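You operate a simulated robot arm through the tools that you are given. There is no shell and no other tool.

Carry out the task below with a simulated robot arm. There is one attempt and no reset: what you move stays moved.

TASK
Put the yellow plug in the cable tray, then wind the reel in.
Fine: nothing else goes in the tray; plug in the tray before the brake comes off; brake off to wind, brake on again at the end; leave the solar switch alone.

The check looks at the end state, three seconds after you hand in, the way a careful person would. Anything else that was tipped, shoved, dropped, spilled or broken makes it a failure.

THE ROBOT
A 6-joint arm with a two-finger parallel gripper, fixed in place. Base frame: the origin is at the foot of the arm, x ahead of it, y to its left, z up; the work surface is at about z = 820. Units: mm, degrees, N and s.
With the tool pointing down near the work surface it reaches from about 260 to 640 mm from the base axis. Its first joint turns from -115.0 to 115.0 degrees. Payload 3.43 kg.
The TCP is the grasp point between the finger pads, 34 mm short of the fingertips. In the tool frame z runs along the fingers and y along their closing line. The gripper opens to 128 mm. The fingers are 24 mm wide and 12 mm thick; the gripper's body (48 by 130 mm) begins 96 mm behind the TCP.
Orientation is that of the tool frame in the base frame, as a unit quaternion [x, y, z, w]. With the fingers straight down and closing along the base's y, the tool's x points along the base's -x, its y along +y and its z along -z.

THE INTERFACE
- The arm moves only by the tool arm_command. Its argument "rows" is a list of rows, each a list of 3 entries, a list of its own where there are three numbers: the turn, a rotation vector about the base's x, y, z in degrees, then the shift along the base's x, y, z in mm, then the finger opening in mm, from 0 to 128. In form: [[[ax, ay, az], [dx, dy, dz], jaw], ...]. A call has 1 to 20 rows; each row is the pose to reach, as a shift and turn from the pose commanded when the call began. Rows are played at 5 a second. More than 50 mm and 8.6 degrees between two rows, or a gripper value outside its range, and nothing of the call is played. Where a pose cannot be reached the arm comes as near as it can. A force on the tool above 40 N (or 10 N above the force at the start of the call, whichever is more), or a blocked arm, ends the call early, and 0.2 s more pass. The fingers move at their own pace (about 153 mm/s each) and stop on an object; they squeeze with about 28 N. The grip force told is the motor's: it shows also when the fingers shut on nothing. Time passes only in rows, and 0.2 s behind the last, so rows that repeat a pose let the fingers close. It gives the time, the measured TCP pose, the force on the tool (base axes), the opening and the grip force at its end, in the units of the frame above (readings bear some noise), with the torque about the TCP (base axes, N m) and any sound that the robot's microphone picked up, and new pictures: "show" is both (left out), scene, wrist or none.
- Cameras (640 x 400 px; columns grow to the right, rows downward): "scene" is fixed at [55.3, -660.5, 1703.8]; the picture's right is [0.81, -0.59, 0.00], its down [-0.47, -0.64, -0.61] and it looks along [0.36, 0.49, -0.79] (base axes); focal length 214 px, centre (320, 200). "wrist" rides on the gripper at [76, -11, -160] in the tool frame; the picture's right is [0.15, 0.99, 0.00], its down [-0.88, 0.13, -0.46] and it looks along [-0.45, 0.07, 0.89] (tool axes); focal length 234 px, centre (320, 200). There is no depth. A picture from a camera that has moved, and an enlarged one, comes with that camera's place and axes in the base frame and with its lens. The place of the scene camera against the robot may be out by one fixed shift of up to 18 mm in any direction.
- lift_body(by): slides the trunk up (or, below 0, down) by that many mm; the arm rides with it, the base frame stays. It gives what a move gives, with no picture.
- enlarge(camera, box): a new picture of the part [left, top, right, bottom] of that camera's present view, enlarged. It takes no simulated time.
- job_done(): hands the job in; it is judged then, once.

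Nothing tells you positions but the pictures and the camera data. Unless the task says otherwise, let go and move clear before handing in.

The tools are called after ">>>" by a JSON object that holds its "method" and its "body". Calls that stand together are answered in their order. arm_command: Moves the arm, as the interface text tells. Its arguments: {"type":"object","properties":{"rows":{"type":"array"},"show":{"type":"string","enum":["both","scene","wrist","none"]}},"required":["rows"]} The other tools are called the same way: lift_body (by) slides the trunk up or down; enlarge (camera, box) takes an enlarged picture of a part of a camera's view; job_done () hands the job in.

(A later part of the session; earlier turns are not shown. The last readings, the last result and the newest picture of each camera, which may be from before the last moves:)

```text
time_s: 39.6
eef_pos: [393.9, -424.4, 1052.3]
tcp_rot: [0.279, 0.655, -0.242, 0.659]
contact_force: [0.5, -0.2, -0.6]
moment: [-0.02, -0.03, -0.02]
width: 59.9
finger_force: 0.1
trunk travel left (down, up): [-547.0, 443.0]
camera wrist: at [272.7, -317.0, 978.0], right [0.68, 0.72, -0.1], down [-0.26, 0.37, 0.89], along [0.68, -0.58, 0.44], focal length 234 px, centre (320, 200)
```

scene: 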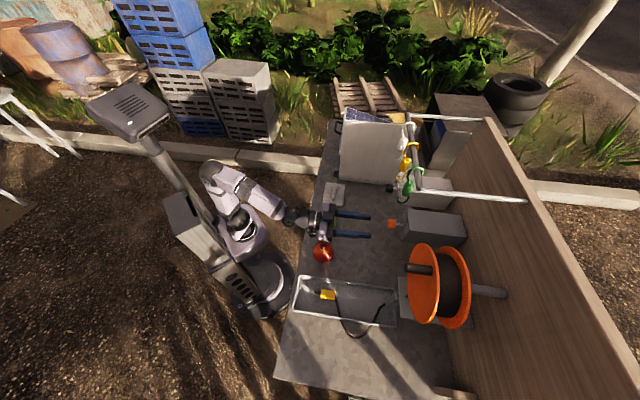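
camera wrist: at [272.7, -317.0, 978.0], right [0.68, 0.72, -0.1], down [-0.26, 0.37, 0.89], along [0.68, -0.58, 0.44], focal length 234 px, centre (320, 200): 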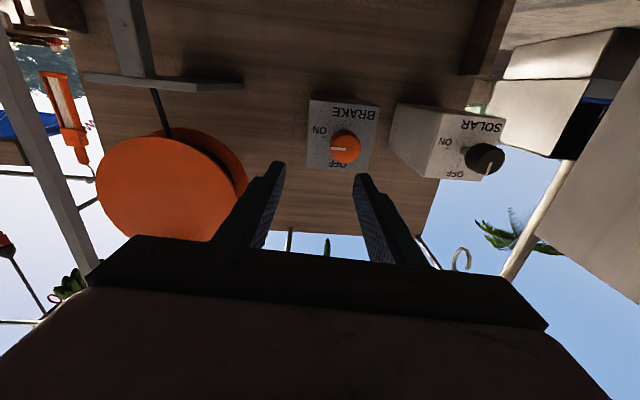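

The forearm is now much flatter. I'll trim out the remaining roll and yaw and line up in front of the knob.

>>> {"method": "arm_command", "body": {"rows": [[[-0.7, 0.4, -0.5], [10, 1, -3], 60], [[-1.3, 0.8, -0.9], [20, 2, -6], 60], [[-2, 1.2, -1.4], [31, 3, -9], 60], [[-2.6, 1.5, -1.8], [41, 3.5, -12], 60], [[-2.6, 1.5, -1.8], [41, 3.5, -12], 60]], "show": "both"}}

>>> {"method": "enlarge", "body": {"camera": "wrist", "box": [240, 60, 440, 240]}}

```text
time_s: 40.8
eef_pos: [428.0, -427.4, 1042.1]
tcp_rot: [0.271, 0.654, -0.27, 0.652]
contact_force: [-0.2, -0.3, -0.4]
moment: [0.01, 0.02, -0.03]
width: 60.1
finger_force: 0.0
out of reach, approached as far as the arm can: row 4, 5
trunk travel left (down, up): [-547.0, 443.0]
camera wrist: at [306.4, -321.2, 966.6], right [0.7, 0.7, -0.15], down [-0.23, 0.41, 0.88], along [0.68, -0.58, 0.45], focal length 234 px, centre (320, 200)
```

scene: 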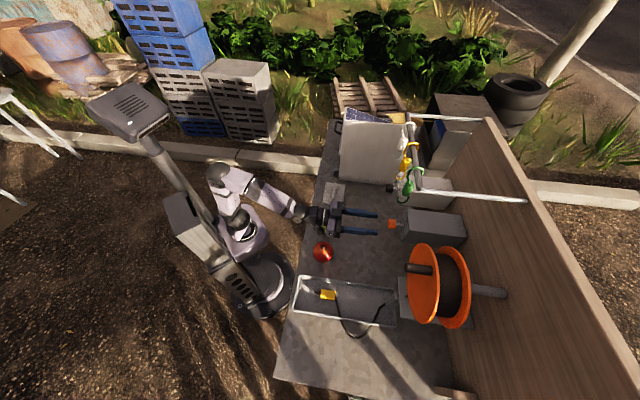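
wrist: 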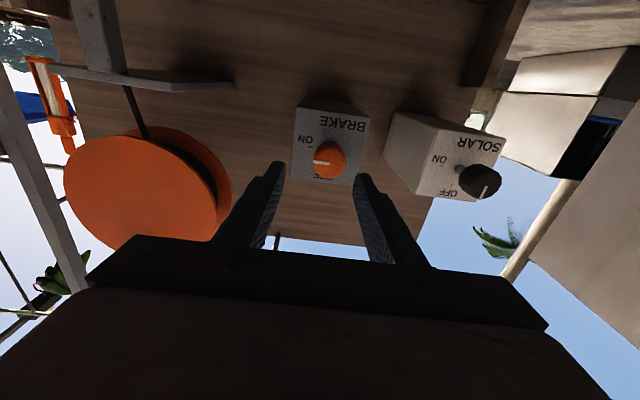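

```text
2.22 times, centred on (340, 150) of wrist
camera zoom: at [306.4, -321.2, 966.6], right [0.7, 0.7, -0.15], down [-0.23, 0.41, 0.88], along [0.68, -0.58, 0.45], focal length 520 px, centre (276, 311)
```

zoom: 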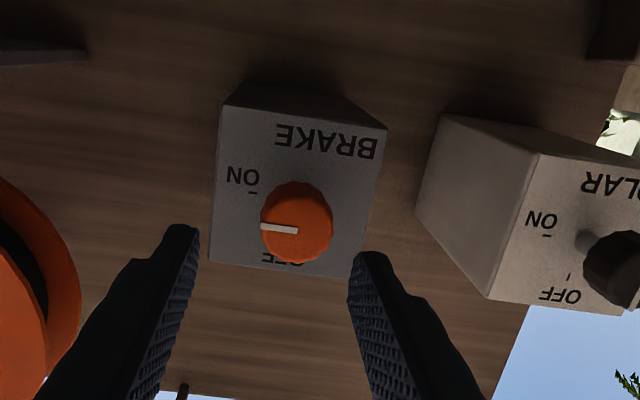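

Orientation is now exact (tool along the bench normal, no roll), but sideways travel stopped at q≈0.4, about 10 mm short. That may be a joint boundary as the wrist lines up with the arm plane. I'll try a 1.5° yaw to get past it.

>>> {"method": "arm_command", "body": {"rows": [[[0, 0, 0.8], [2, 2, 0], 60], [[0, 0, 1.5], [4, 4, 0], 60], [[0, 0, 1.5], [6.4, 6.4, -1], 60], [[0, 0, 1.5], [6.4, 6.4, -1], 60]], "show": "wrist"}}

```text
time_s: 41.8
eef_pos: [432.0, -421.4, 1042.6]
tcp_rot: [0.264, 0.657, -0.263, 0.656]
contact_force: [0.0, 0.7, -0.5]
moment: [0.01, 0.0, 0.0]
width: 60.0
finger_force: 0.0
trunk travel left (down, up): [-547.0, 443.0]
camera wrist: at [310.3, -317.1, 966.4], right [0.68, 0.71, -0.15], down [-0.24, 0.41, 0.88], along [0.69, -0.57, 0.45], focal length 234 px, centre (320, 200)
```

wrist: 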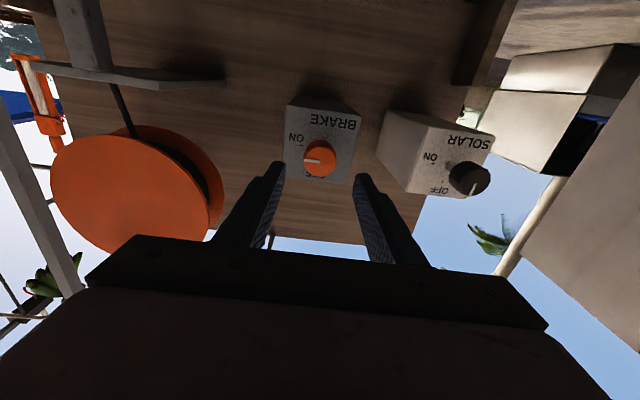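

That worked: the arm reaches q≈7.5 and the knob is on the tool axis in the image. I'll enlarge to check the alignment precisely.

>>> {"method": "enlarge", "body": {"camera": "wrist", "box": [260, 90, 400, 200]}}

>>> {"method": "enlarge", "body": {"camera": "scene", "box": [310, 180, 480, 290]}}

```text
3.64 times, centred on (330, 145) of wrist
camera zoom: at [310.3, -317.1, 966.4], right [0.68, 0.71, -0.15], down [-0.24, 0.41, 0.88], along [0.69, -0.57, 0.45], focal length 852 px, centre (284, 400)
```

zoom: 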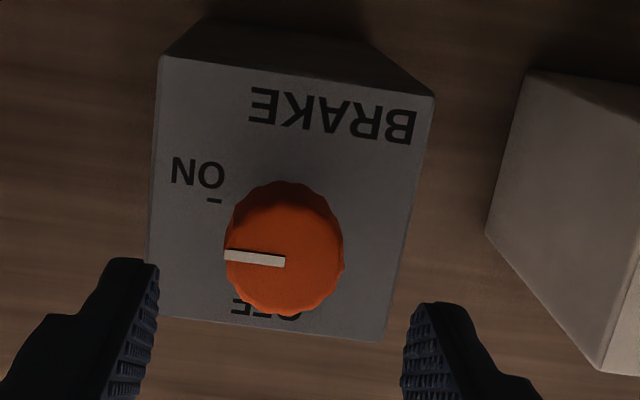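

```text
3.64 times, centred on (395, 235) of scene
camera zoom: at [55.3, -660.5, 1703.8], right [0.81, -0.59, 0.0], down [-0.47, -0.64, -0.61], along [0.36, 0.49, -0.79], focal length 780 px, centre (47, 73)
```

zoom: 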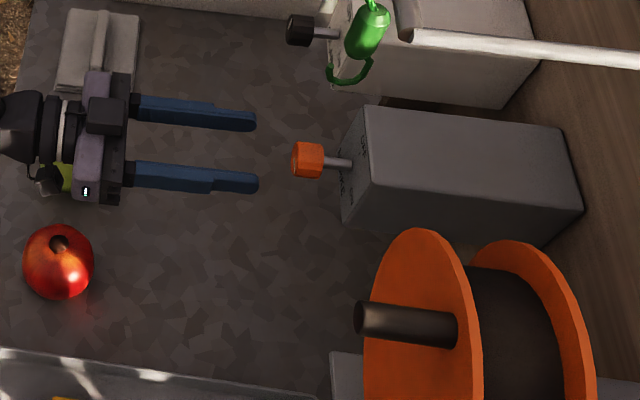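

The knob is within about 1 mm of the tool axis. Its front face is near p≈673 and it's about 30 mm deep. Before gripping, I'll rehearse the 90° counter-clockwise roll in free air, to be sure the wrist can do it.

>>> {"method": "arm_command", "body": {"rows": [[[-5.3, 5.3, 0], [0, 0, 0], 60], [[-10.6, 10.6, 0], [0, 0, 0], 60], [[-15.9, 15.9, 0], [0, 0, 0], 60], [[-21.2, 21.2, 0], [0, 0, 0], 60], [[-26.5, 26.5, 0], [0, 0, 0], 60], [[-31.8, 31.8, 0], [0, 0, 0], 60], [[-37.1, 37.1, 0], [0, 0, 0], 60], [[-42.4, 42.4, 0], [0, 0, 0], 60], [[-47.7, 47.7, 0], [0, 0, 0], 60], [[-53, 53, 0], [0, 0, 0], 60], [[-58.3, 58.3, 0], [0, 0, 0], 60], [[-63.6, 63.6, 0], [0, 0, 0], 60], [[-63.6, 63.6, 0], [0, 0, 0], 60]], "show": "wrist"}}

```text
time_s: 44.6
eef_pos: [412.5, -430.0, 1103.9]
tcp_rot: [-0.213, 0.736, -0.58, 0.278]
contact_force: [0.9, 0.6, -0.2]
moment: [-0.02, 0.0, 0.05]
width: 59.9
finger_force: 0.0
out of reach, approached as far as the arm can: row 2, 3, 4, 5, 6, 7, 8, 9, 10, 11, 12, 13
trunk travel left (down, up): [-547.0, 443.0]
camera wrist: at [250.1, -362.2, 1129.3], right [-0.1, 0.14, -0.98], down [0.37, 0.93, 0.09], along [0.92, -0.35, -0.15], focal length 234 px, centre (320, 200)
```

wrist: 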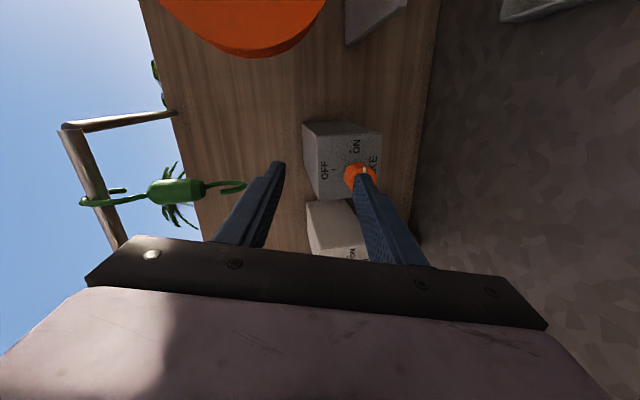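

Rolling that way hits a wrist joint limit within about 10°. The opposite direction should have range, so I'll go back to level. I'd then grip the knob pre-rolled by +90° and turn it back to 0.

>>> {"method": "arm_command", "body": {"rows": [[[5, -6.3, -0.3], [2, 1, -6], 60], [[10, -12.7, -0.7], [4, 2, -12], 60], [[15, -19, -1], [6, 3, -18], 60], [[20, -25.4, -1.3], [8, 4, -25], 60], [[25, -31.7, -1.7], [10, 5, -31], 60], [[30, -38, -2], [12, 5, -37], 60], [[35, -44.4, -2.3], [14, 6, -43], 60], [[40, -50.7, -2.6], [16, 7, -49], 60], [[45, -57, -3], [18, 8, -55], 60], [[49.9, -63.4, -3.3], [19.5, 8.6, -61.3], 60], [[49.9, -63.4, -3.3], [19.5, 8.6, -61.3], 60]], "show": "wrist"}}

```text
time_s: 47.0
eef_pos: [433.3, -418.5, 1036.3]
tcp_rot: [0.263, 0.657, -0.262, 0.656]
contact_force: [-0.6, -0.1, -0.3]
moment: [0.0, -0.02, 0.03]
width: 60.3
finger_force: 0.1
out of reach, approached as far as the arm can: row 1, 2, 3, 4, 5, 6, 7, 8
trunk travel left (down, up): [-547.0, 443.0]
camera wrist: at [309.6, -314.9, 959.3], right [0.68, 0.72, -0.15], down [-0.24, 0.41, 0.88], along [0.69, -0.57, 0.45], focal length 234 px, centre (320, 200)
```

wrist: 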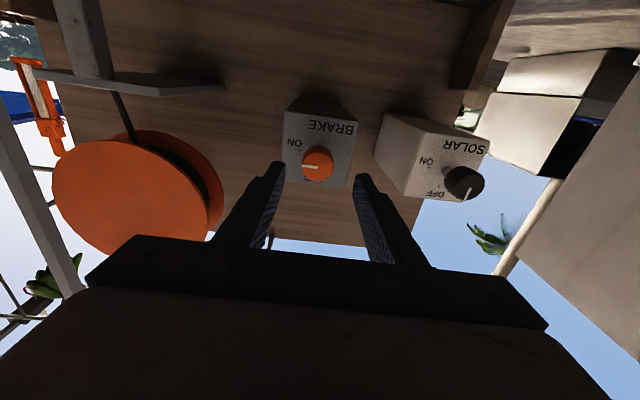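

Back at roll 0, level, at (433, -418, 1036). Now I'll test the other roll direction, +90° about the bench normal, in free air.

>>> {"method": "arm_command", "body": {"rows": [[[5.3, -5.3, 0], [0, 0, 0], 60], [[10.6, -10.6, 0], [0, 0, 0], 60], [[15.9, -15.9, 0], [0, 0, 0], 60], [[21.2, -21.2, 0], [0, 0, 0], 60], [[26.5, -26.5, 0], [0, 0, 0], 60], [[31.8, -31.8, 0], [0, 0, 0], 60], [[37.1, -37.1, 0], [0, 0, 0], 60], [[42.4, -42.4, 0], [0, 0, 0], 60], [[47.7, -47.7, 0], [0, 0, 0], 60], [[53, -53, 0], [0, 0, 0], 60], [[58.3, -58.3, 0], [0, 0, 0], 60], [[63.6, -63.6, 0], [0, 0, 0], 60], [[63.6, -63.6, 0], [0, 0, 0], 60]], "show": "both"}}

```text
time_s: 49.8
eef_pos: [423.3, -424.4, 1039.4]
tcp_rot: [0.646, 0.271, 0.277, 0.658]
contact_force: [-0.4, -1.3, -0.4]
moment: [-0.01, 0.0, -0.01]
width: 60.1
finger_force: 0.1
out of reach, approached as far as the arm can: row 7, 8, 9, 10, 11, 12, 13
trunk travel left (down, up): [-547.0, 443.0]
camera wrist: at [363.6, -257.4, 1024.7], right [0.09, 0.12, 0.99], down [-0.94, -0.31, 0.12], along [0.32, -0.94, 0.09], focal length 234 px, centre (320, 200)
```

scene: 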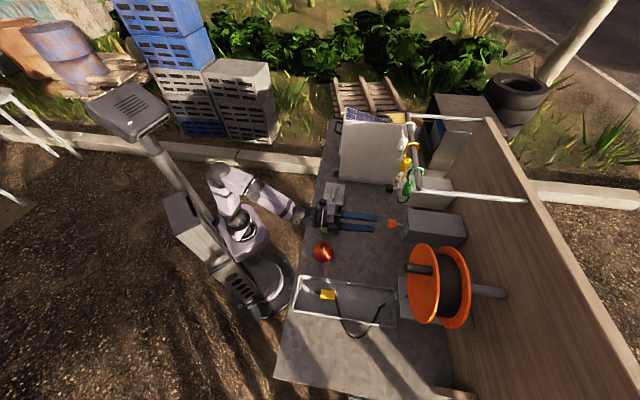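
wrist: 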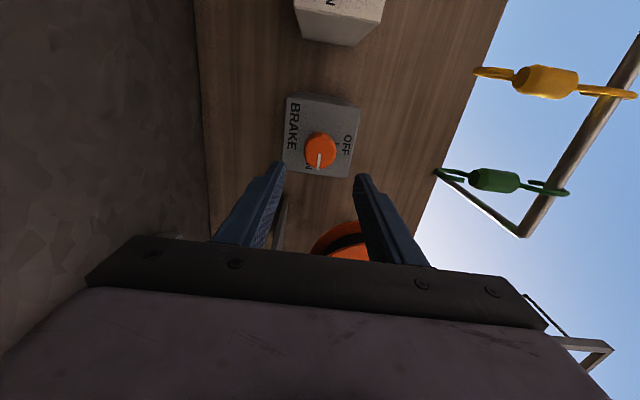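

A roll of +90° is reachable, with only about 10 mm of sideways error from the same boundary. I'll add 2.4° of yaw and shift left 11 mm so the knob sits on the tool axis.

>>> {"method": "arm_command", "body": {"rows": [[[0.3, 0.3, 1.2], [3, 3, 0], 60], [[0.7, 0.7, 2.4], [5, 5, 0], 60], [[0.7, 0.7, 2.4], [7.8, 7.8, 0], 60], [[0.7, 0.7, 2.4], [7.8, 7.8, 0], 60]], "show": "wrist"}}

>>> {"method": "enlarge", "body": {"camera": "wrist", "box": [250, 80, 410, 200]}}

```text
time_s: 50.8
eef_pos: [432.0, -416.1, 1039.5]
tcp_rot: [0.646, 0.284, 0.284, 0.649]
contact_force: [0.3, 0.0, -0.2]
moment: [0.0, 0.01, 0.0]
width: 60.1
finger_force: 0.1
trunk travel left (down, up): [-547.0, 443.0]
camera wrist: at [365.5, -250.6, 1026.2], right [0.1, 0.11, 0.99], down [-0.93, -0.34, 0.13], along [0.35, -0.93, 0.07], focal length 234 px, centre (320, 200)
```

wrist: 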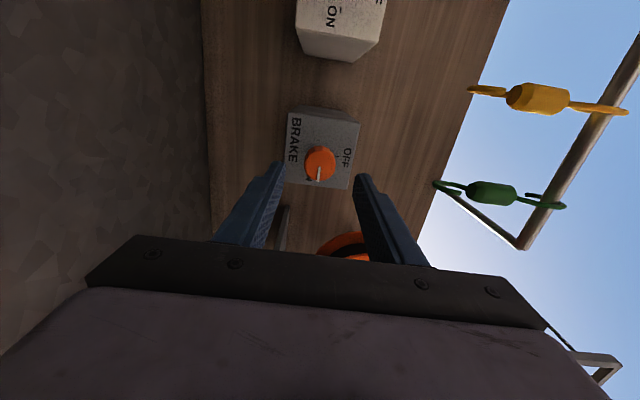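

```text
3.33 times, centred on (330, 140) of wrist
camera zoom: at [365.5, -250.6, 1026.2], right [0.1, 0.11, 0.99], down [-0.93, -0.34, 0.13], along [0.35, -0.93, 0.07], focal length 781 px, centre (287, 400)
```

zoom: 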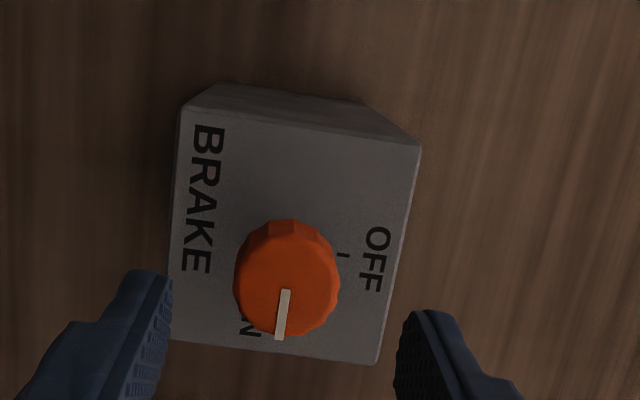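

The knob lines up with the roll axis, with the fingers above and below it. I'll advance about 61 mm along the bench normal so the fingertips straddle it, and stop to check before closing.

>>> {"method": "arm_command", "body": {"rows": [[[0, 0, 0], [10, -11, 0], 60], [[0, 0, 0], [19, -21, 0], 60], [[0, 0, 0], [27, -29, 0], 60], [[0, 0, 0], [35, -37, 0], 60], [[0, 0, 0], [41.9, -44.7, 0], 60], [[0, 0, 0], [41.9, -44.7, 0], 60]], "show": "both"}}

>>> {"method": "enlarge", "body": {"camera": "scene", "box": [340, 190, 460, 270]}}

>>> {"method": "enlarge", "body": {"camera": "wrist", "box": [240, 100, 420, 240]}}

```text
time_s: 52.2
eef_pos: [474.5, -459.7, 1037.8]
tcp_rot: [0.646, 0.284, 0.284, 0.65]
contact_force: [0.4, 0.2, 0.5]
moment: [-0.05, 0.0, -0.02]
width: 59.9
finger_force: 0.1
trunk travel left (down, up): [-547.0, 443.0]
camera wrist: at [407.5, -295.6, 1025.0], right [0.1, 0.11, 0.99], down [-0.93, -0.34, 0.13], along [0.35, -0.93, 0.07], focal length 234 px, centre (320, 200)
```

scene: 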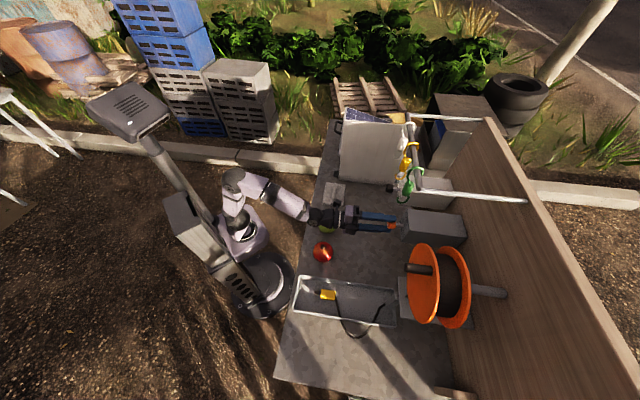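
wrist: 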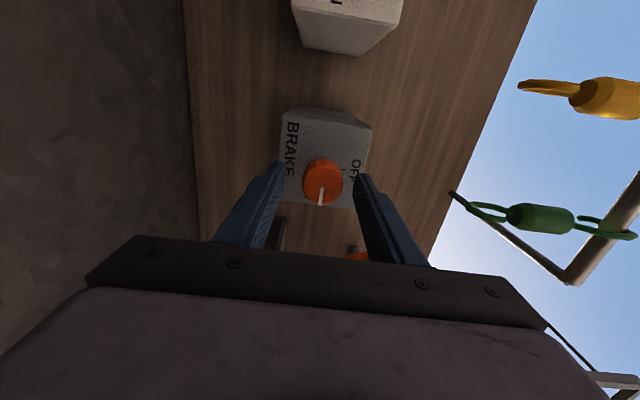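

```text
5.00 times, centred on (400, 230) of scene
camera zoom: at [55.3, -660.5, 1703.8], right [0.81, -0.59, 0.0], down [-0.47, -0.64, -0.61], along [0.36, 0.49, -0.79], focal length 1072 px, centre (-80, 50)
```

zoom: 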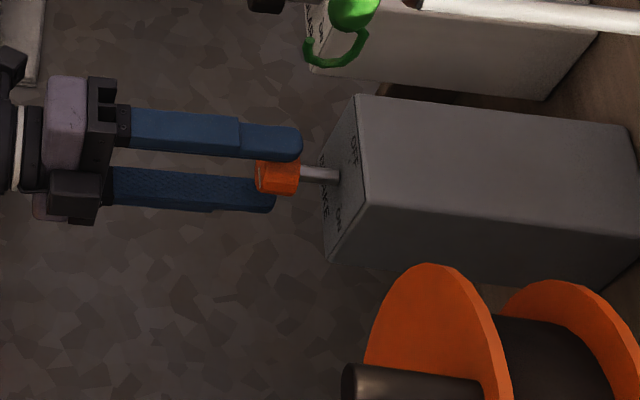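

```text
2.86 times, centred on (330, 170) of wrist
camera zoom: at [407.5, -295.6, 1025.0], right [0.1, 0.11, 0.99], down [-0.93, -0.34, 0.13], along [0.35, -0.93, 0.07], focal length 669 px, centre (291, 286)
```

zoom: 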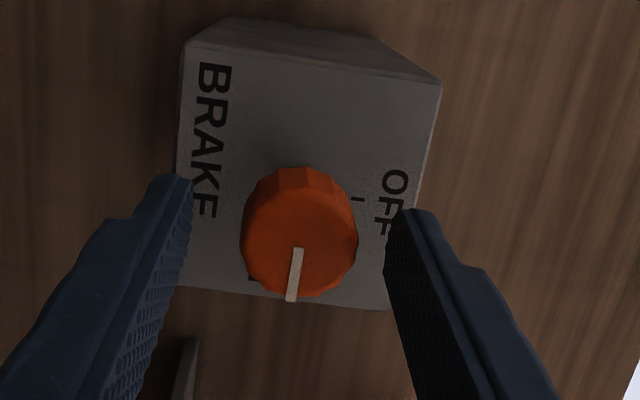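

The fingers straddle the knob with about 20 mm of overlap. I'll nudge up 2.5 mm to centre on it, then close.

>>> {"method": "arm_command", "body": {"rows": [[[0, 0, 0], [1, 1, 2.5], 60], [[0, 0, 0], [1, 1, 2.5], 48], [[0, 0, 0], [1, 1, 2.5], 38], [[0, 0, 0], [1, 1, 2.5], 30], [[0, 0, 0], [1, 1, 2.5], 20], [[0, 0, 0], [1, 1, 2.5], 20]], "show": "wrist"}}

```text
time_s: 53.6
eef_pos: [473.2, -459.3, 1039.9]
tcp_rot: [0.645, 0.283, 0.284, 0.65]
contact_force: [-0.3, 0.9, -1.8]
moment: [0.04, 0.05, 0.07]
width: 32.9
finger_force: 44.8
trunk travel left (down, up): [-547.0, 443.0]
camera wrist: at [407.8, -294.5, 1027.1], right [0.1, 0.11, 0.99], down [-0.93, -0.34, 0.13], along [0.35, -0.93, 0.07], focal length 234 px, centre (320, 200)
```

wrist: 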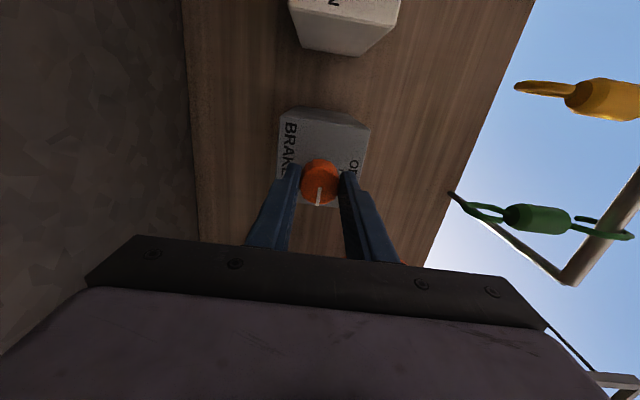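

I have the knob at 32.9 mm with almost no side load. I'll turn it 30° counter-clockwise first and check that both the arm and the knob follow.

>>> {"method": "arm_command", "body": {"rows": [[[-4, 4, 0], [0, 0, 0], 20], [[-8, 8, 0], [0, 0, 0], 20], [[-12, 12, 0], [0, 0, 0], 20], [[-16, 16, 0], [0, 0, 0], 20], [[-21.2, 21.2, 0], [0, 0, 0], 20], [[-21.2, 21.2, 0], [0, 0, 0], 20]], "show": "wrist"}}

>>> {"method": "enlarge", "body": {"camera": "wrist", "box": [240, 90, 420, 230]}}

```text
time_s: 55.0
eef_pos: [473.7, -459.2, 1039.7]
tcp_rot: [0.557, 0.446, 0.105, 0.693]
contact_force: [-3.4, 5.4, -5.2]
moment: [0.01, 0.1, -0.08]
width: 33.0
finger_force: 45.1
trunk travel left (down, up): [-547.0, 443.0]
camera wrist: at [396.9, -305.3, 994.4], right [0.43, 0.45, 0.78], down [-0.8, -0.21, 0.56], along [0.42, -0.87, 0.27], focal length 234 px, centre (320, 200)
```

wrist: 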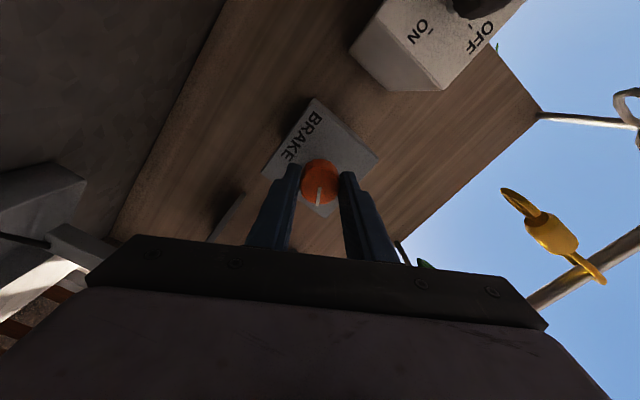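

```text
2.86 times, centred on (330, 160) of wrist
camera zoom: at [396.9, -305.3, 994.4], right [0.43, 0.45, 0.78], down [-0.8, -0.21, 0.56], along [0.42, -0.87, 0.27], focal length 669 px, centre (291, 314)
```

zoom: 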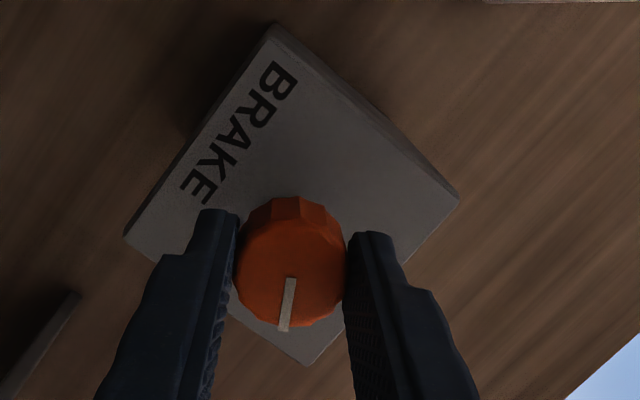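

The knob is following: the pointer stays fixed relative to the fingers while the box appears to rotate. I'll continue for the remaining 60°.

>>> {"method": "arm_command", "body": {"rows": [[[-5, 5, 0], [0, 0, 0], 20], [[-10, 10, 0], [0, 0, 0], 20], [[-15, 15, 0], [0, 0, 0], 20], [[-20, 20, 0], [0, 0, 0], 20], [[-25, 25, 0], [0, 0, 0], 20], [[-30, 30, 0], [0, 0, 0], 20], [[-35, 35, 0], [0, 0, 0], 20], [[-39, 39, 0], [0, 0, 0], 20], [[-42.4, 42.4, 0], [0, 0, 0], 20], [[-42.4, 42.4, 0], [0, 0, 0], 20]], "show": "both"}}

>>> {"method": "enlarge", "body": {"camera": "wrist", "box": [240, 90, 420, 230]}}

```text
time_s: 57.2
eef_pos: [473.5, -460.1, 1040.6]
tcp_rot: [0.272, 0.67, -0.262, 0.639]
contact_force: [-1.5, 11.2, -10.1]
moment: [0.6, 0.65, 0.3]
width: 33.1
finger_force: 44.2
trunk travel left (down, up): [-547.0, 443.0]
camera wrist: at [349.1, -353.1, 971.5], right [0.68, 0.71, -0.15], down [-0.2, 0.38, 0.9], along [0.7, -0.59, 0.41], focal length 234 px, centre (320, 200)
```

scene: 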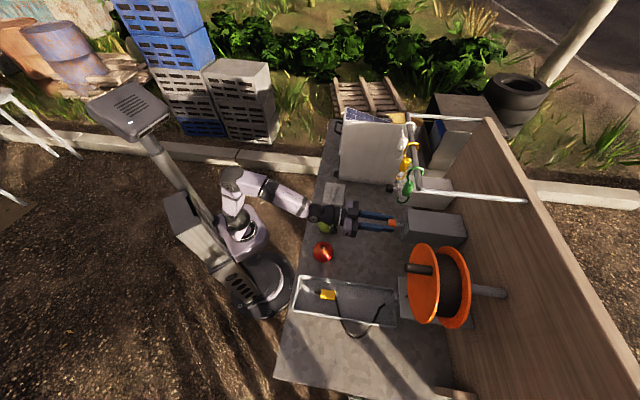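
wrist: 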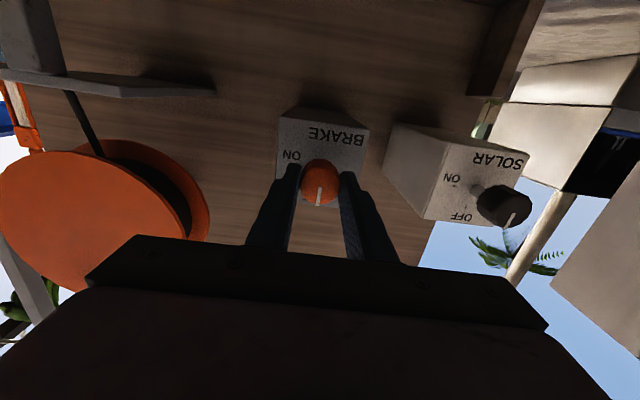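

```text
2.86 times, centred on (330, 160) of wrist
camera zoom: at [349.1, -353.1, 971.5], right [0.68, 0.71, -0.15], down [-0.2, 0.38, 0.9], along [0.7, -0.59, 0.41], focal length 669 px, centre (291, 314)
```

zoom: 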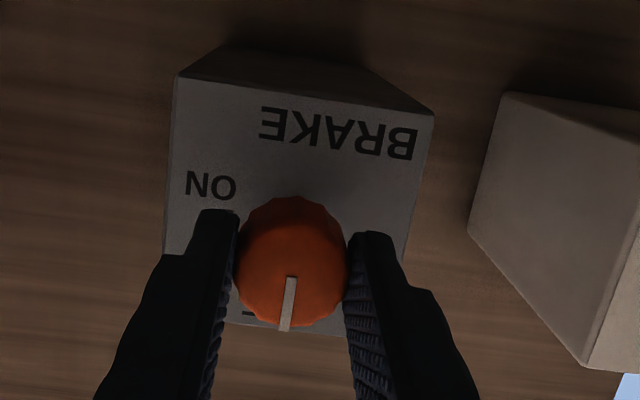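

The pointer is now at OFF (top), and the torque has risen as if it reached its stop. I'll open the fingers and back straight out to check it stays there.

>>> {"method": "arm_command", "body": {"rows": [[[0, 0, 0], [0, 0, 0], 34], [[0, 0, 0], [0, 0, 0], 45], [[0, 0, 0], [0, 0, 0], 60], [[0, 0, 0], [0, 0, 0], 60], [[0, 0, 0], [-10, 10, 0], 60], [[0, 0, 0], [-25, 25, 0], 60], [[0, 0, 0], [-42, 42, 0], 60], [[0, 0, 0], [-42, 42, 0], 60]], "show": "wrist"}}

>>> {"method": "enlarge", "body": {"camera": "wrist", "box": [250, 90, 410, 200]}}

```text
time_s: 59.0
eef_pos: [429.7, -416.3, 1041.8]
tcp_rot: [0.274, 0.668, -0.262, 0.64]
contact_force: [-0.7, -0.1, -0.8]
moment: [-0.01, 0.0, 0.0]
width: 60.0
finger_force: 0.0
trunk travel left (down, up): [-547.0, 443.0]
camera wrist: at [306.4, -309.0, 971.6], right [0.69, 0.71, -0.15], down [-0.21, 0.38, 0.9], along [0.7, -0.59, 0.41], focal length 234 px, centre (320, 200)
```

wrist: 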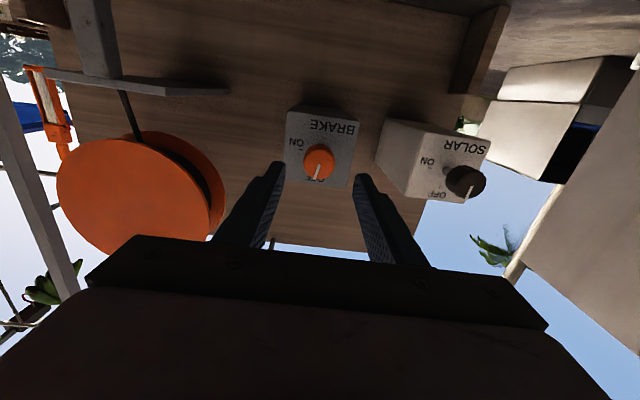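

```text
3.64 times, centred on (330, 145) of wrist
camera zoom: at [306.4, -309.0, 971.6], right [0.69, 0.71, -0.15], down [-0.21, 0.38, 0.9], along [0.7, -0.59, 0.41], focal length 852 px, centre (284, 400)
```

zoom: 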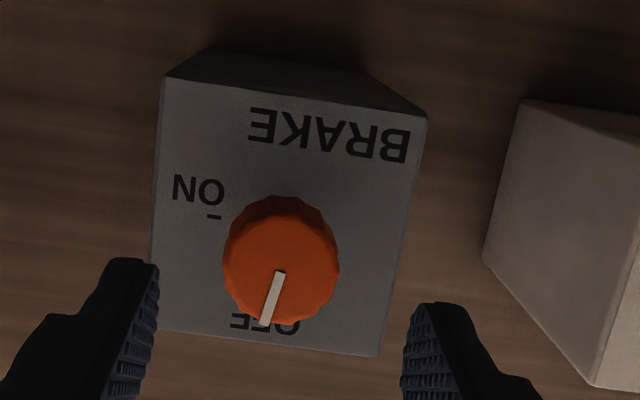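

The knob rests within about 7° of OFF. I'll see whether the reel turns freely, which will show if the brake is really off. Now I'll move, staying well in front of the wall, to face the crank peg at about q=-206, z=1209.

>>> {"method": "arm_command", "body": {"rows": [[[-0.3, -0.3, 0], [-22, -22, 24], 60], [[-0.6, -0.6, 0], [-44, -44, 48], 60], [[-0.9, -0.9, 0], [-66, -66, 72], 60], [[-1.2, -1.2, 0], [-88, -88, 96], 60], [[-1.5, -1.5, 0], [-110, -110, 120], 60], [[-1.75, -1.75, 0], [-132, -132, 144], 60], [[-1.75, -1.75, 0], [-152, -152, 167], 60], [[-1.75, -1.75, 0], [-152, -152, 167], 60]], "show": "both"}}

>>> {"method": "enlarge", "body": {"camera": "scene", "box": [320, 220, 520, 340]}}

```text
time_s: 60.8
eef_pos: [278.3, -567.1, 1205.7]
tcp_rot: [0.268, 0.654, -0.269, 0.654]
contact_force: [-0.2, 0.1, 0.0]
moment: [0.02, 0.01, 0.02]
width: 59.9
finger_force: 0.1
trunk travel left (down, up): [-547.0, 443.0]
camera wrist: at [158.1, -462.5, 1129.8], right [0.7, 0.7, -0.15], down [-0.23, 0.41, 0.88], along [0.68, -0.58, 0.45], focal length 234 px, centre (320, 200)
```

scene: 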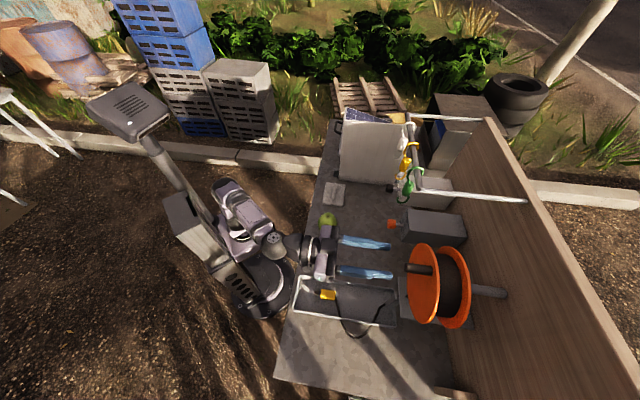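
wrist: 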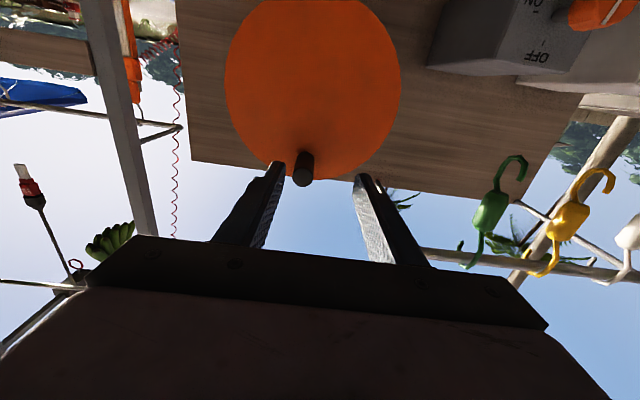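

```text
3.20 times, centred on (420, 280) of scene
camera zoom: at [55.3, -660.5, 1703.8], right [0.81, -0.59, 0.0], down [-0.47, -0.64, -0.61], along [0.36, 0.49, -0.79], focal length 686 px, centre (0, -56)
```

zoom: 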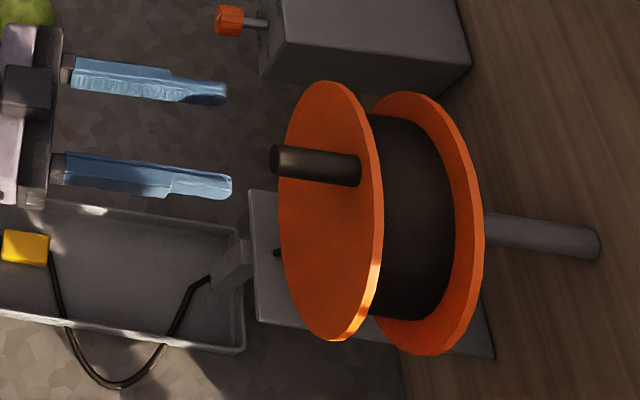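

The peg is now visible just right of centre between the fingers. I'll enlarge to measure its tip and base precisely.

>>> {"method": "enlarge", "body": {"camera": "wrist", "box": [210, 60, 420, 220]}}

>>> {"method": "enlarge", "body": {"camera": "wrist", "box": [270, 130, 350, 190]}}

```text
2.50 times, centred on (315, 140) of wrist
camera zoom: at [158.1, -462.5, 1129.8], right [0.7, 0.7, -0.15], down [-0.23, 0.41, 0.88], along [0.68, -0.58, 0.45], focal length 585 px, centre (332, 350)
```

zoom: 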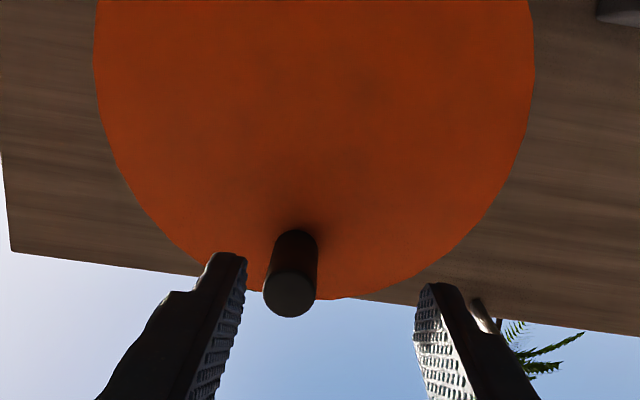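

```text
6.67 times, centred on (310, 160) of wrist
camera zoom: at [158.1, -462.5, 1129.8], right [0.7, 0.7, -0.15], down [-0.23, 0.41, 0.88], along [0.68, -0.58, 0.45], focal length 1561 px, centre (387, 467)
```

zoom: 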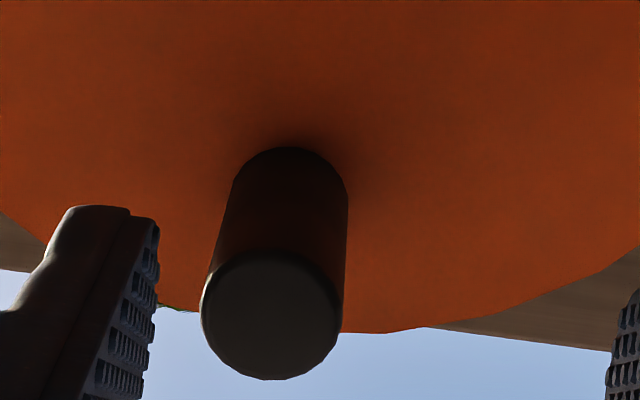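

The peg is about 22 mm in diameter, near q=-219, z=1222. It stands at 12 o'clock on the flange, about 70 mm from the reel centre, with its tip near p≈667. I'll line up with it first and check before going in.

>>> {"method": "arm_command", "body": {"rows": [[[0, 0, 0], [-5, -5, 8], 60], [[0, 0, 0], [-10.6, -10.6, 16], 60], [[0, 0, 0], [-10.6, -10.6, 16], 60]], "show": "wrist"}}

>>> {"method": "enlarge", "body": {"camera": "wrist", "box": [240, 100, 400, 220]}}

```text
time_s: 61.6
eef_pos: [267.8, -580.0, 1224.3]
tcp_rot: [0.27, 0.654, -0.269, 0.653]
contact_force: [0.3, -0.1, 0.5]
moment: [-0.01, -0.01, -0.01]
width: 60.2
finger_force: 0.1
trunk travel left (down, up): [-547.0, 443.0]
camera wrist: at [146.6, -474.8, 1147.5], right [0.7, 0.7, -0.15], down [-0.23, 0.41, 0.88], along [0.68, -0.58, 0.45], focal length 234 px, centre (320, 200)
```

wrist: 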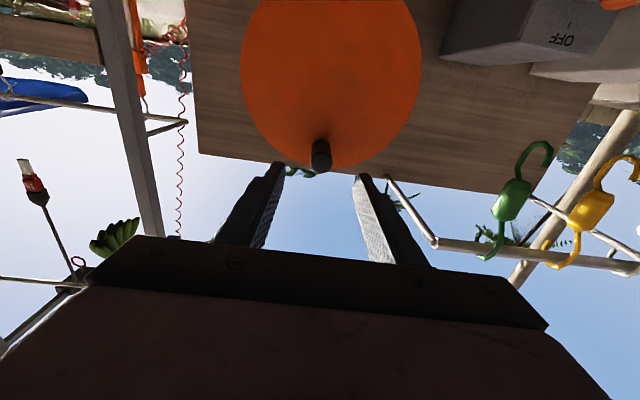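

```text
3.33 times, centred on (320, 160) of wrist
camera zoom: at [146.6, -474.8, 1147.5], right [0.7, 0.7, -0.15], down [-0.23, 0.41, 0.88], along [0.68, -0.58, 0.45], focal length 781 px, centre (320, 333)
```

zoom: 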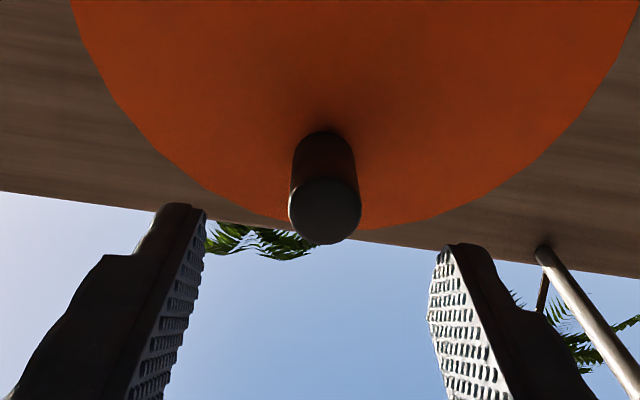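

The peg is within about 2 mm of the tool axis. I'll advance 74 mm so the fingers straddle it, stopping roughly 17 mm short of the flange.

>>> {"method": "arm_command", "body": {"rows": [[[0, 0, 0], [14, -11, 0], 60], [[0, 0, 0], [26, -23, 0], 60], [[0, 0, 0], [36, -33, 0], 60], [[0, 0, 0], [45, -42, 0], 60], [[0, 0, 0], [53.7, -50.9, -0.8], 60], [[0, 0, 0], [53.7, -50.9, -0.8], 60]], "show": "both"}}

>>> {"method": "enlarge", "body": {"camera": "scene", "box": [360, 220, 500, 330]}}

```text
time_s: 63.0
eef_pos: [323.1, -629.8, 1223.1]
tcp_rot: [0.27, 0.654, -0.269, 0.654]
contact_force: [-0.2, -0.2, -0.2]
moment: [-0.01, 0.02, 0.01]
width: 59.9
finger_force: 0.0
trunk travel left (down, up): [-547.0, 443.0]
camera wrist: at [203.0, -524.1, 1146.3], right [0.7, 0.7, -0.15], down [-0.23, 0.41, 0.88], along [0.68, -0.58, 0.45], focal length 234 px, centre (320, 200)
```

scene: 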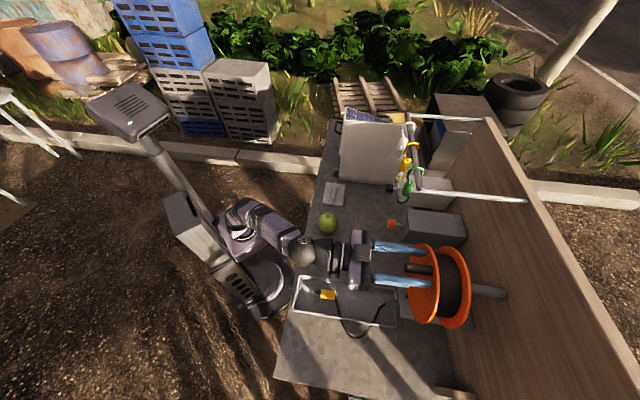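
wrist: 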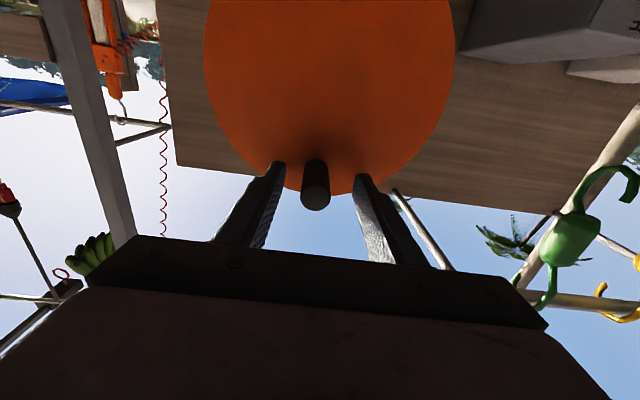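

```text
3.64 times, centred on (430, 275) of scene
camera zoom: at [55.3, -660.5, 1703.8], right [0.81, -0.59, 0.0], down [-0.47, -0.64, -0.61], along [0.36, 0.49, -0.79], focal length 780 px, centre (-80, -73)
```

zoom: 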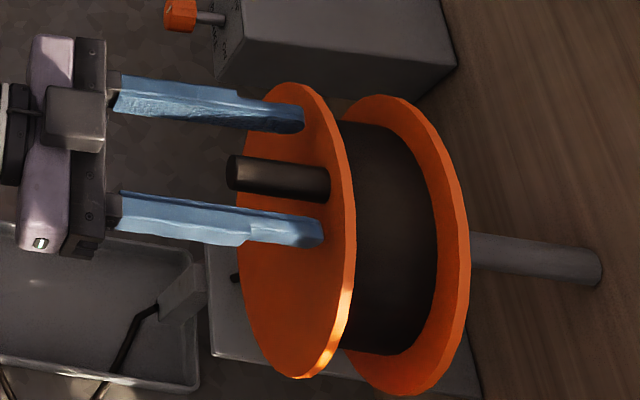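

The fingers straddle the peg, short of the flange. I'll close to a loose 25 mm so the peg stays caged but can slide, then try a gentle 15° clockwise turn while watching forces and the cable.

>>> {"method": "arm_command", "body": {"rows": [[[0, 0, 0], [0, 0, 0], 45], [[0, 0, 0], [0, 0, 0], 32], [[0, 0, 0], [0, 0, 0], 25], [[0, 0, 0], [0, 0, 0], 25], [[0, 0, 0], [0, 0, 0], 25]], "show": "wrist"}}

>>> {"method": "enlarge", "body": {"camera": "wrist", "box": [240, 110, 400, 230]}}

```text
time_s: 64.2
eef_pos: [322.7, -630.7, 1223.1]
tcp_rot: [0.269, 0.654, -0.269, 0.654]
contact_force: [-2.5, -3.3, 0.5]
moment: [-0.04, -0.02, -0.12]
width: 27.2
finger_force: 1.5
trunk travel left (down, up): [-547.0, 443.0]
camera wrist: at [202.1, -524.5, 1146.2], right [0.7, 0.7, -0.15], down [-0.23, 0.41, 0.88], along [0.68, -0.58, 0.45], focal length 234 px, centre (320, 200)
```

wrist: 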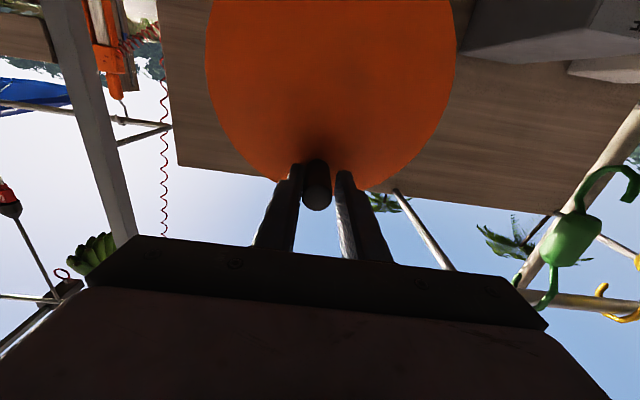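

```text
3.33 times, centred on (320, 170) of wrist
camera zoom: at [202.1, -524.5, 1146.2], right [0.7, 0.7, -0.15], down [-0.23, 0.41, 0.88], along [0.68, -0.58, 0.45], focal length 781 px, centre (320, 300)
```

zoom: 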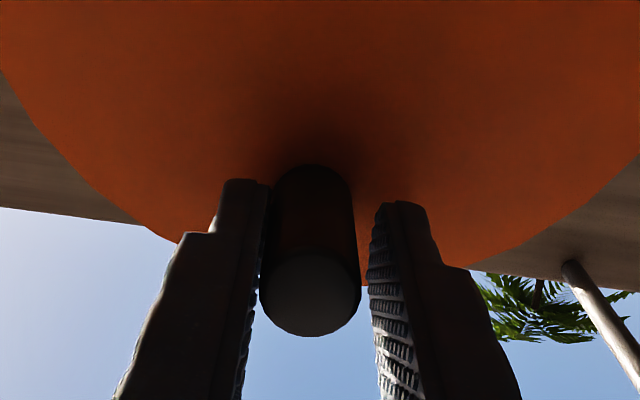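

The cage is set, with the left finger lightly touching. I'll try the 15° clockwise arc, rolling the tool with it and watching force and cable.

>>> {"method": "arm_command", "body": {"rows": [[[2.1, -2.1, 0], [-2.7, -2.7, 0], 25], [[4.2, -4.2, 0], [-5.4, -5.4, -0.3], 25], [[6.4, -6.4, 0], [-8.1, -8.1, -0.6], 25], [[8.5, -8.5, 0], [-10.8, -10.8, -1.1], 25], [[10.6, -10.6, 0], [-13.5, -13.5, -1.9], 25], [[10.6, -10.6, 0], [-13.5, -13.5, -1.9], 25]], "show": "both"}}

>>> {"method": "enlarge", "body": {"camera": "scene", "box": [280, 220, 480, 350]}}

```text
time_s: 65.6
eef_pos: [310.5, -644.1, 1221.1]
tcp_rot: [0.352, 0.613, -0.182, 0.684]
contact_force: [2.4, 0.3, 0.6]
moment: [0.07, 0.02, -0.06]
width: 26.1
finger_force: 0.8
trunk travel left (down, up): [-547.0, 443.0]
camera wrist: at [203.4, -524.1, 1144.1], right [0.7, 0.71, 0.11], down [-0.4, 0.25, 0.88], along [0.6, -0.66, 0.45], focal length 234 px, centre (320, 200)
```

scene: 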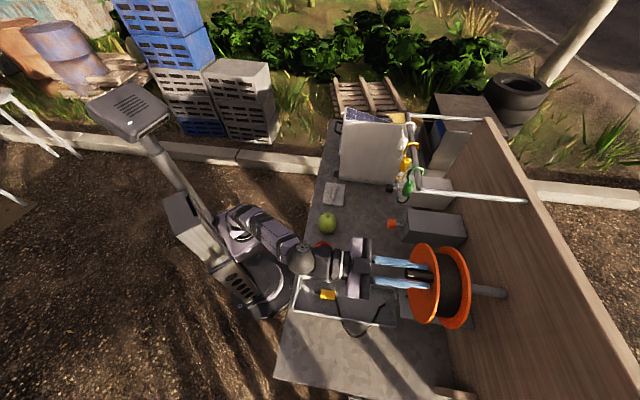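
wrist: 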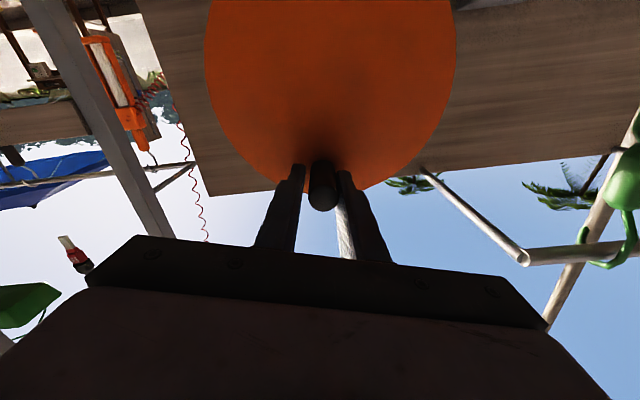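

```text
3.08 times, centred on (380, 285) of scene
camera zoom: at [55.3, -660.5, 1703.8], right [0.81, -0.59, 0.0], down [-0.47, -0.64, -0.61], along [0.36, 0.49, -0.79], focal length 660 px, centre (135, -62)
```

zoom: 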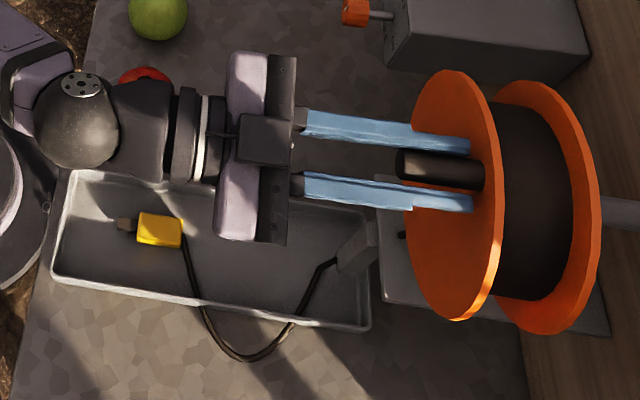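

The reel turned freely with under 3 N, so the brake is off. The cable loop beside the tray looks slightly shorter, which suggests clockwise winds in. I'll continue another 30° and compare the loop.

>>> {"method": "arm_command", "body": {"rows": [[[4.24, -4.24, 0], [-5.2, -5.2, -2], 25], [[8.49, -8.49, 0], [-10.3, -10.3, -4.9], 25], [[12.73, -12.73, 0], [-15.1, -15.1, -8.4], 25], [[16.97, -16.97, 0], [-19.6, -19.6, -12.6], 25], [[21.21, -21.21, 0], [-23.8, -23.8, -17.5], 25], [[21.21, -21.21, 0], [-23.8, -23.8, -17.5], 25]], "show": "both"}}

>>> {"method": "enlarge", "body": {"camera": "scene", "box": [280, 220, 480, 350]}}

>>> {"method": "enlarge", "body": {"camera": "wrist", "box": [240, 110, 400, 230]}}

```text
time_s: 67.0
eef_pos: [285.1, -669.5, 1204.0]
tcp_rot: [0.499, 0.5, 0.002, 0.708]
contact_force: [1.3, 0.5, -0.6]
moment: [-0.01, -0.02, -0.01]
width: 25.6
finger_force: 0.1
trunk travel left (down, up): [-547.0, 443.0]
camera wrist: at [204.8, -522.4, 1140.5], right [0.56, 0.57, 0.6], down [-0.7, -0.05, 0.71], along [0.44, -0.82, 0.37], focal length 234 px, centre (320, 200)
```

scene: 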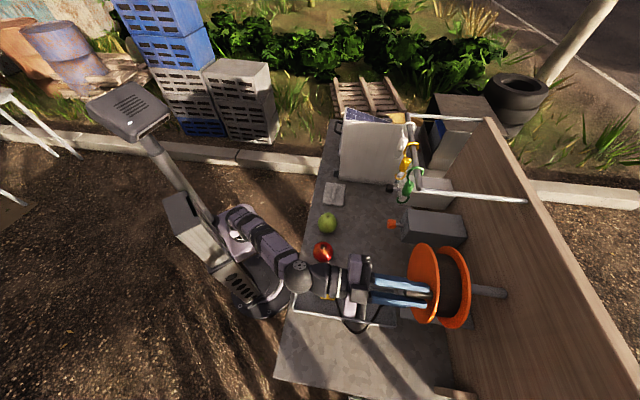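
wrist: 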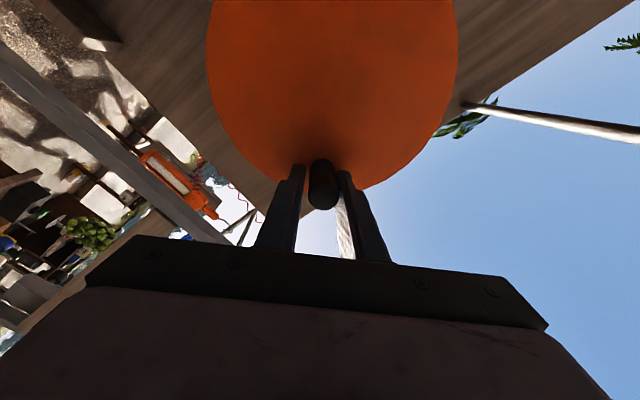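

```text
3.08 times, centred on (380, 285) of scene
camera zoom: at [55.3, -660.5, 1703.8], right [0.81, -0.59, 0.0], down [-0.47, -0.64, -0.61], along [0.36, 0.49, -0.79], focal length 660 px, centre (135, -62)
```

zoom: 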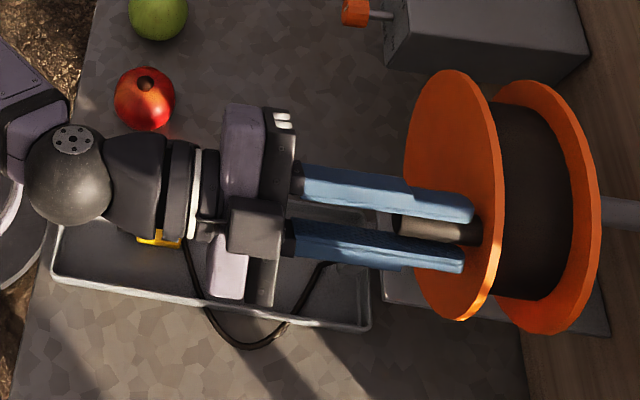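

```text
3.33 times, centred on (320, 170) of wrist
camera zoom: at [204.8, -522.4, 1140.5], right [0.56, 0.57, 0.6], down [-0.7, -0.05, 0.71], along [0.44, -0.82, 0.37], focal length 781 px, centre (320, 300)
```

zoom: 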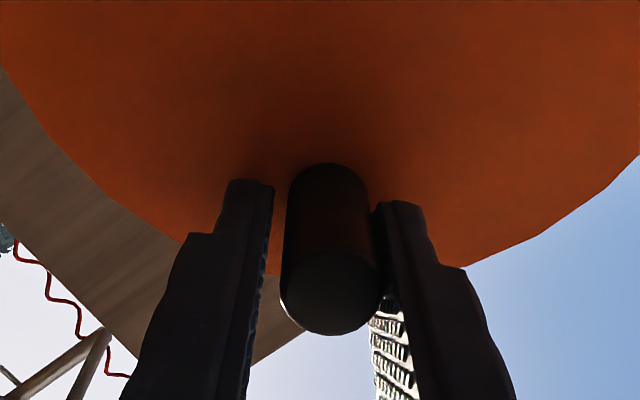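

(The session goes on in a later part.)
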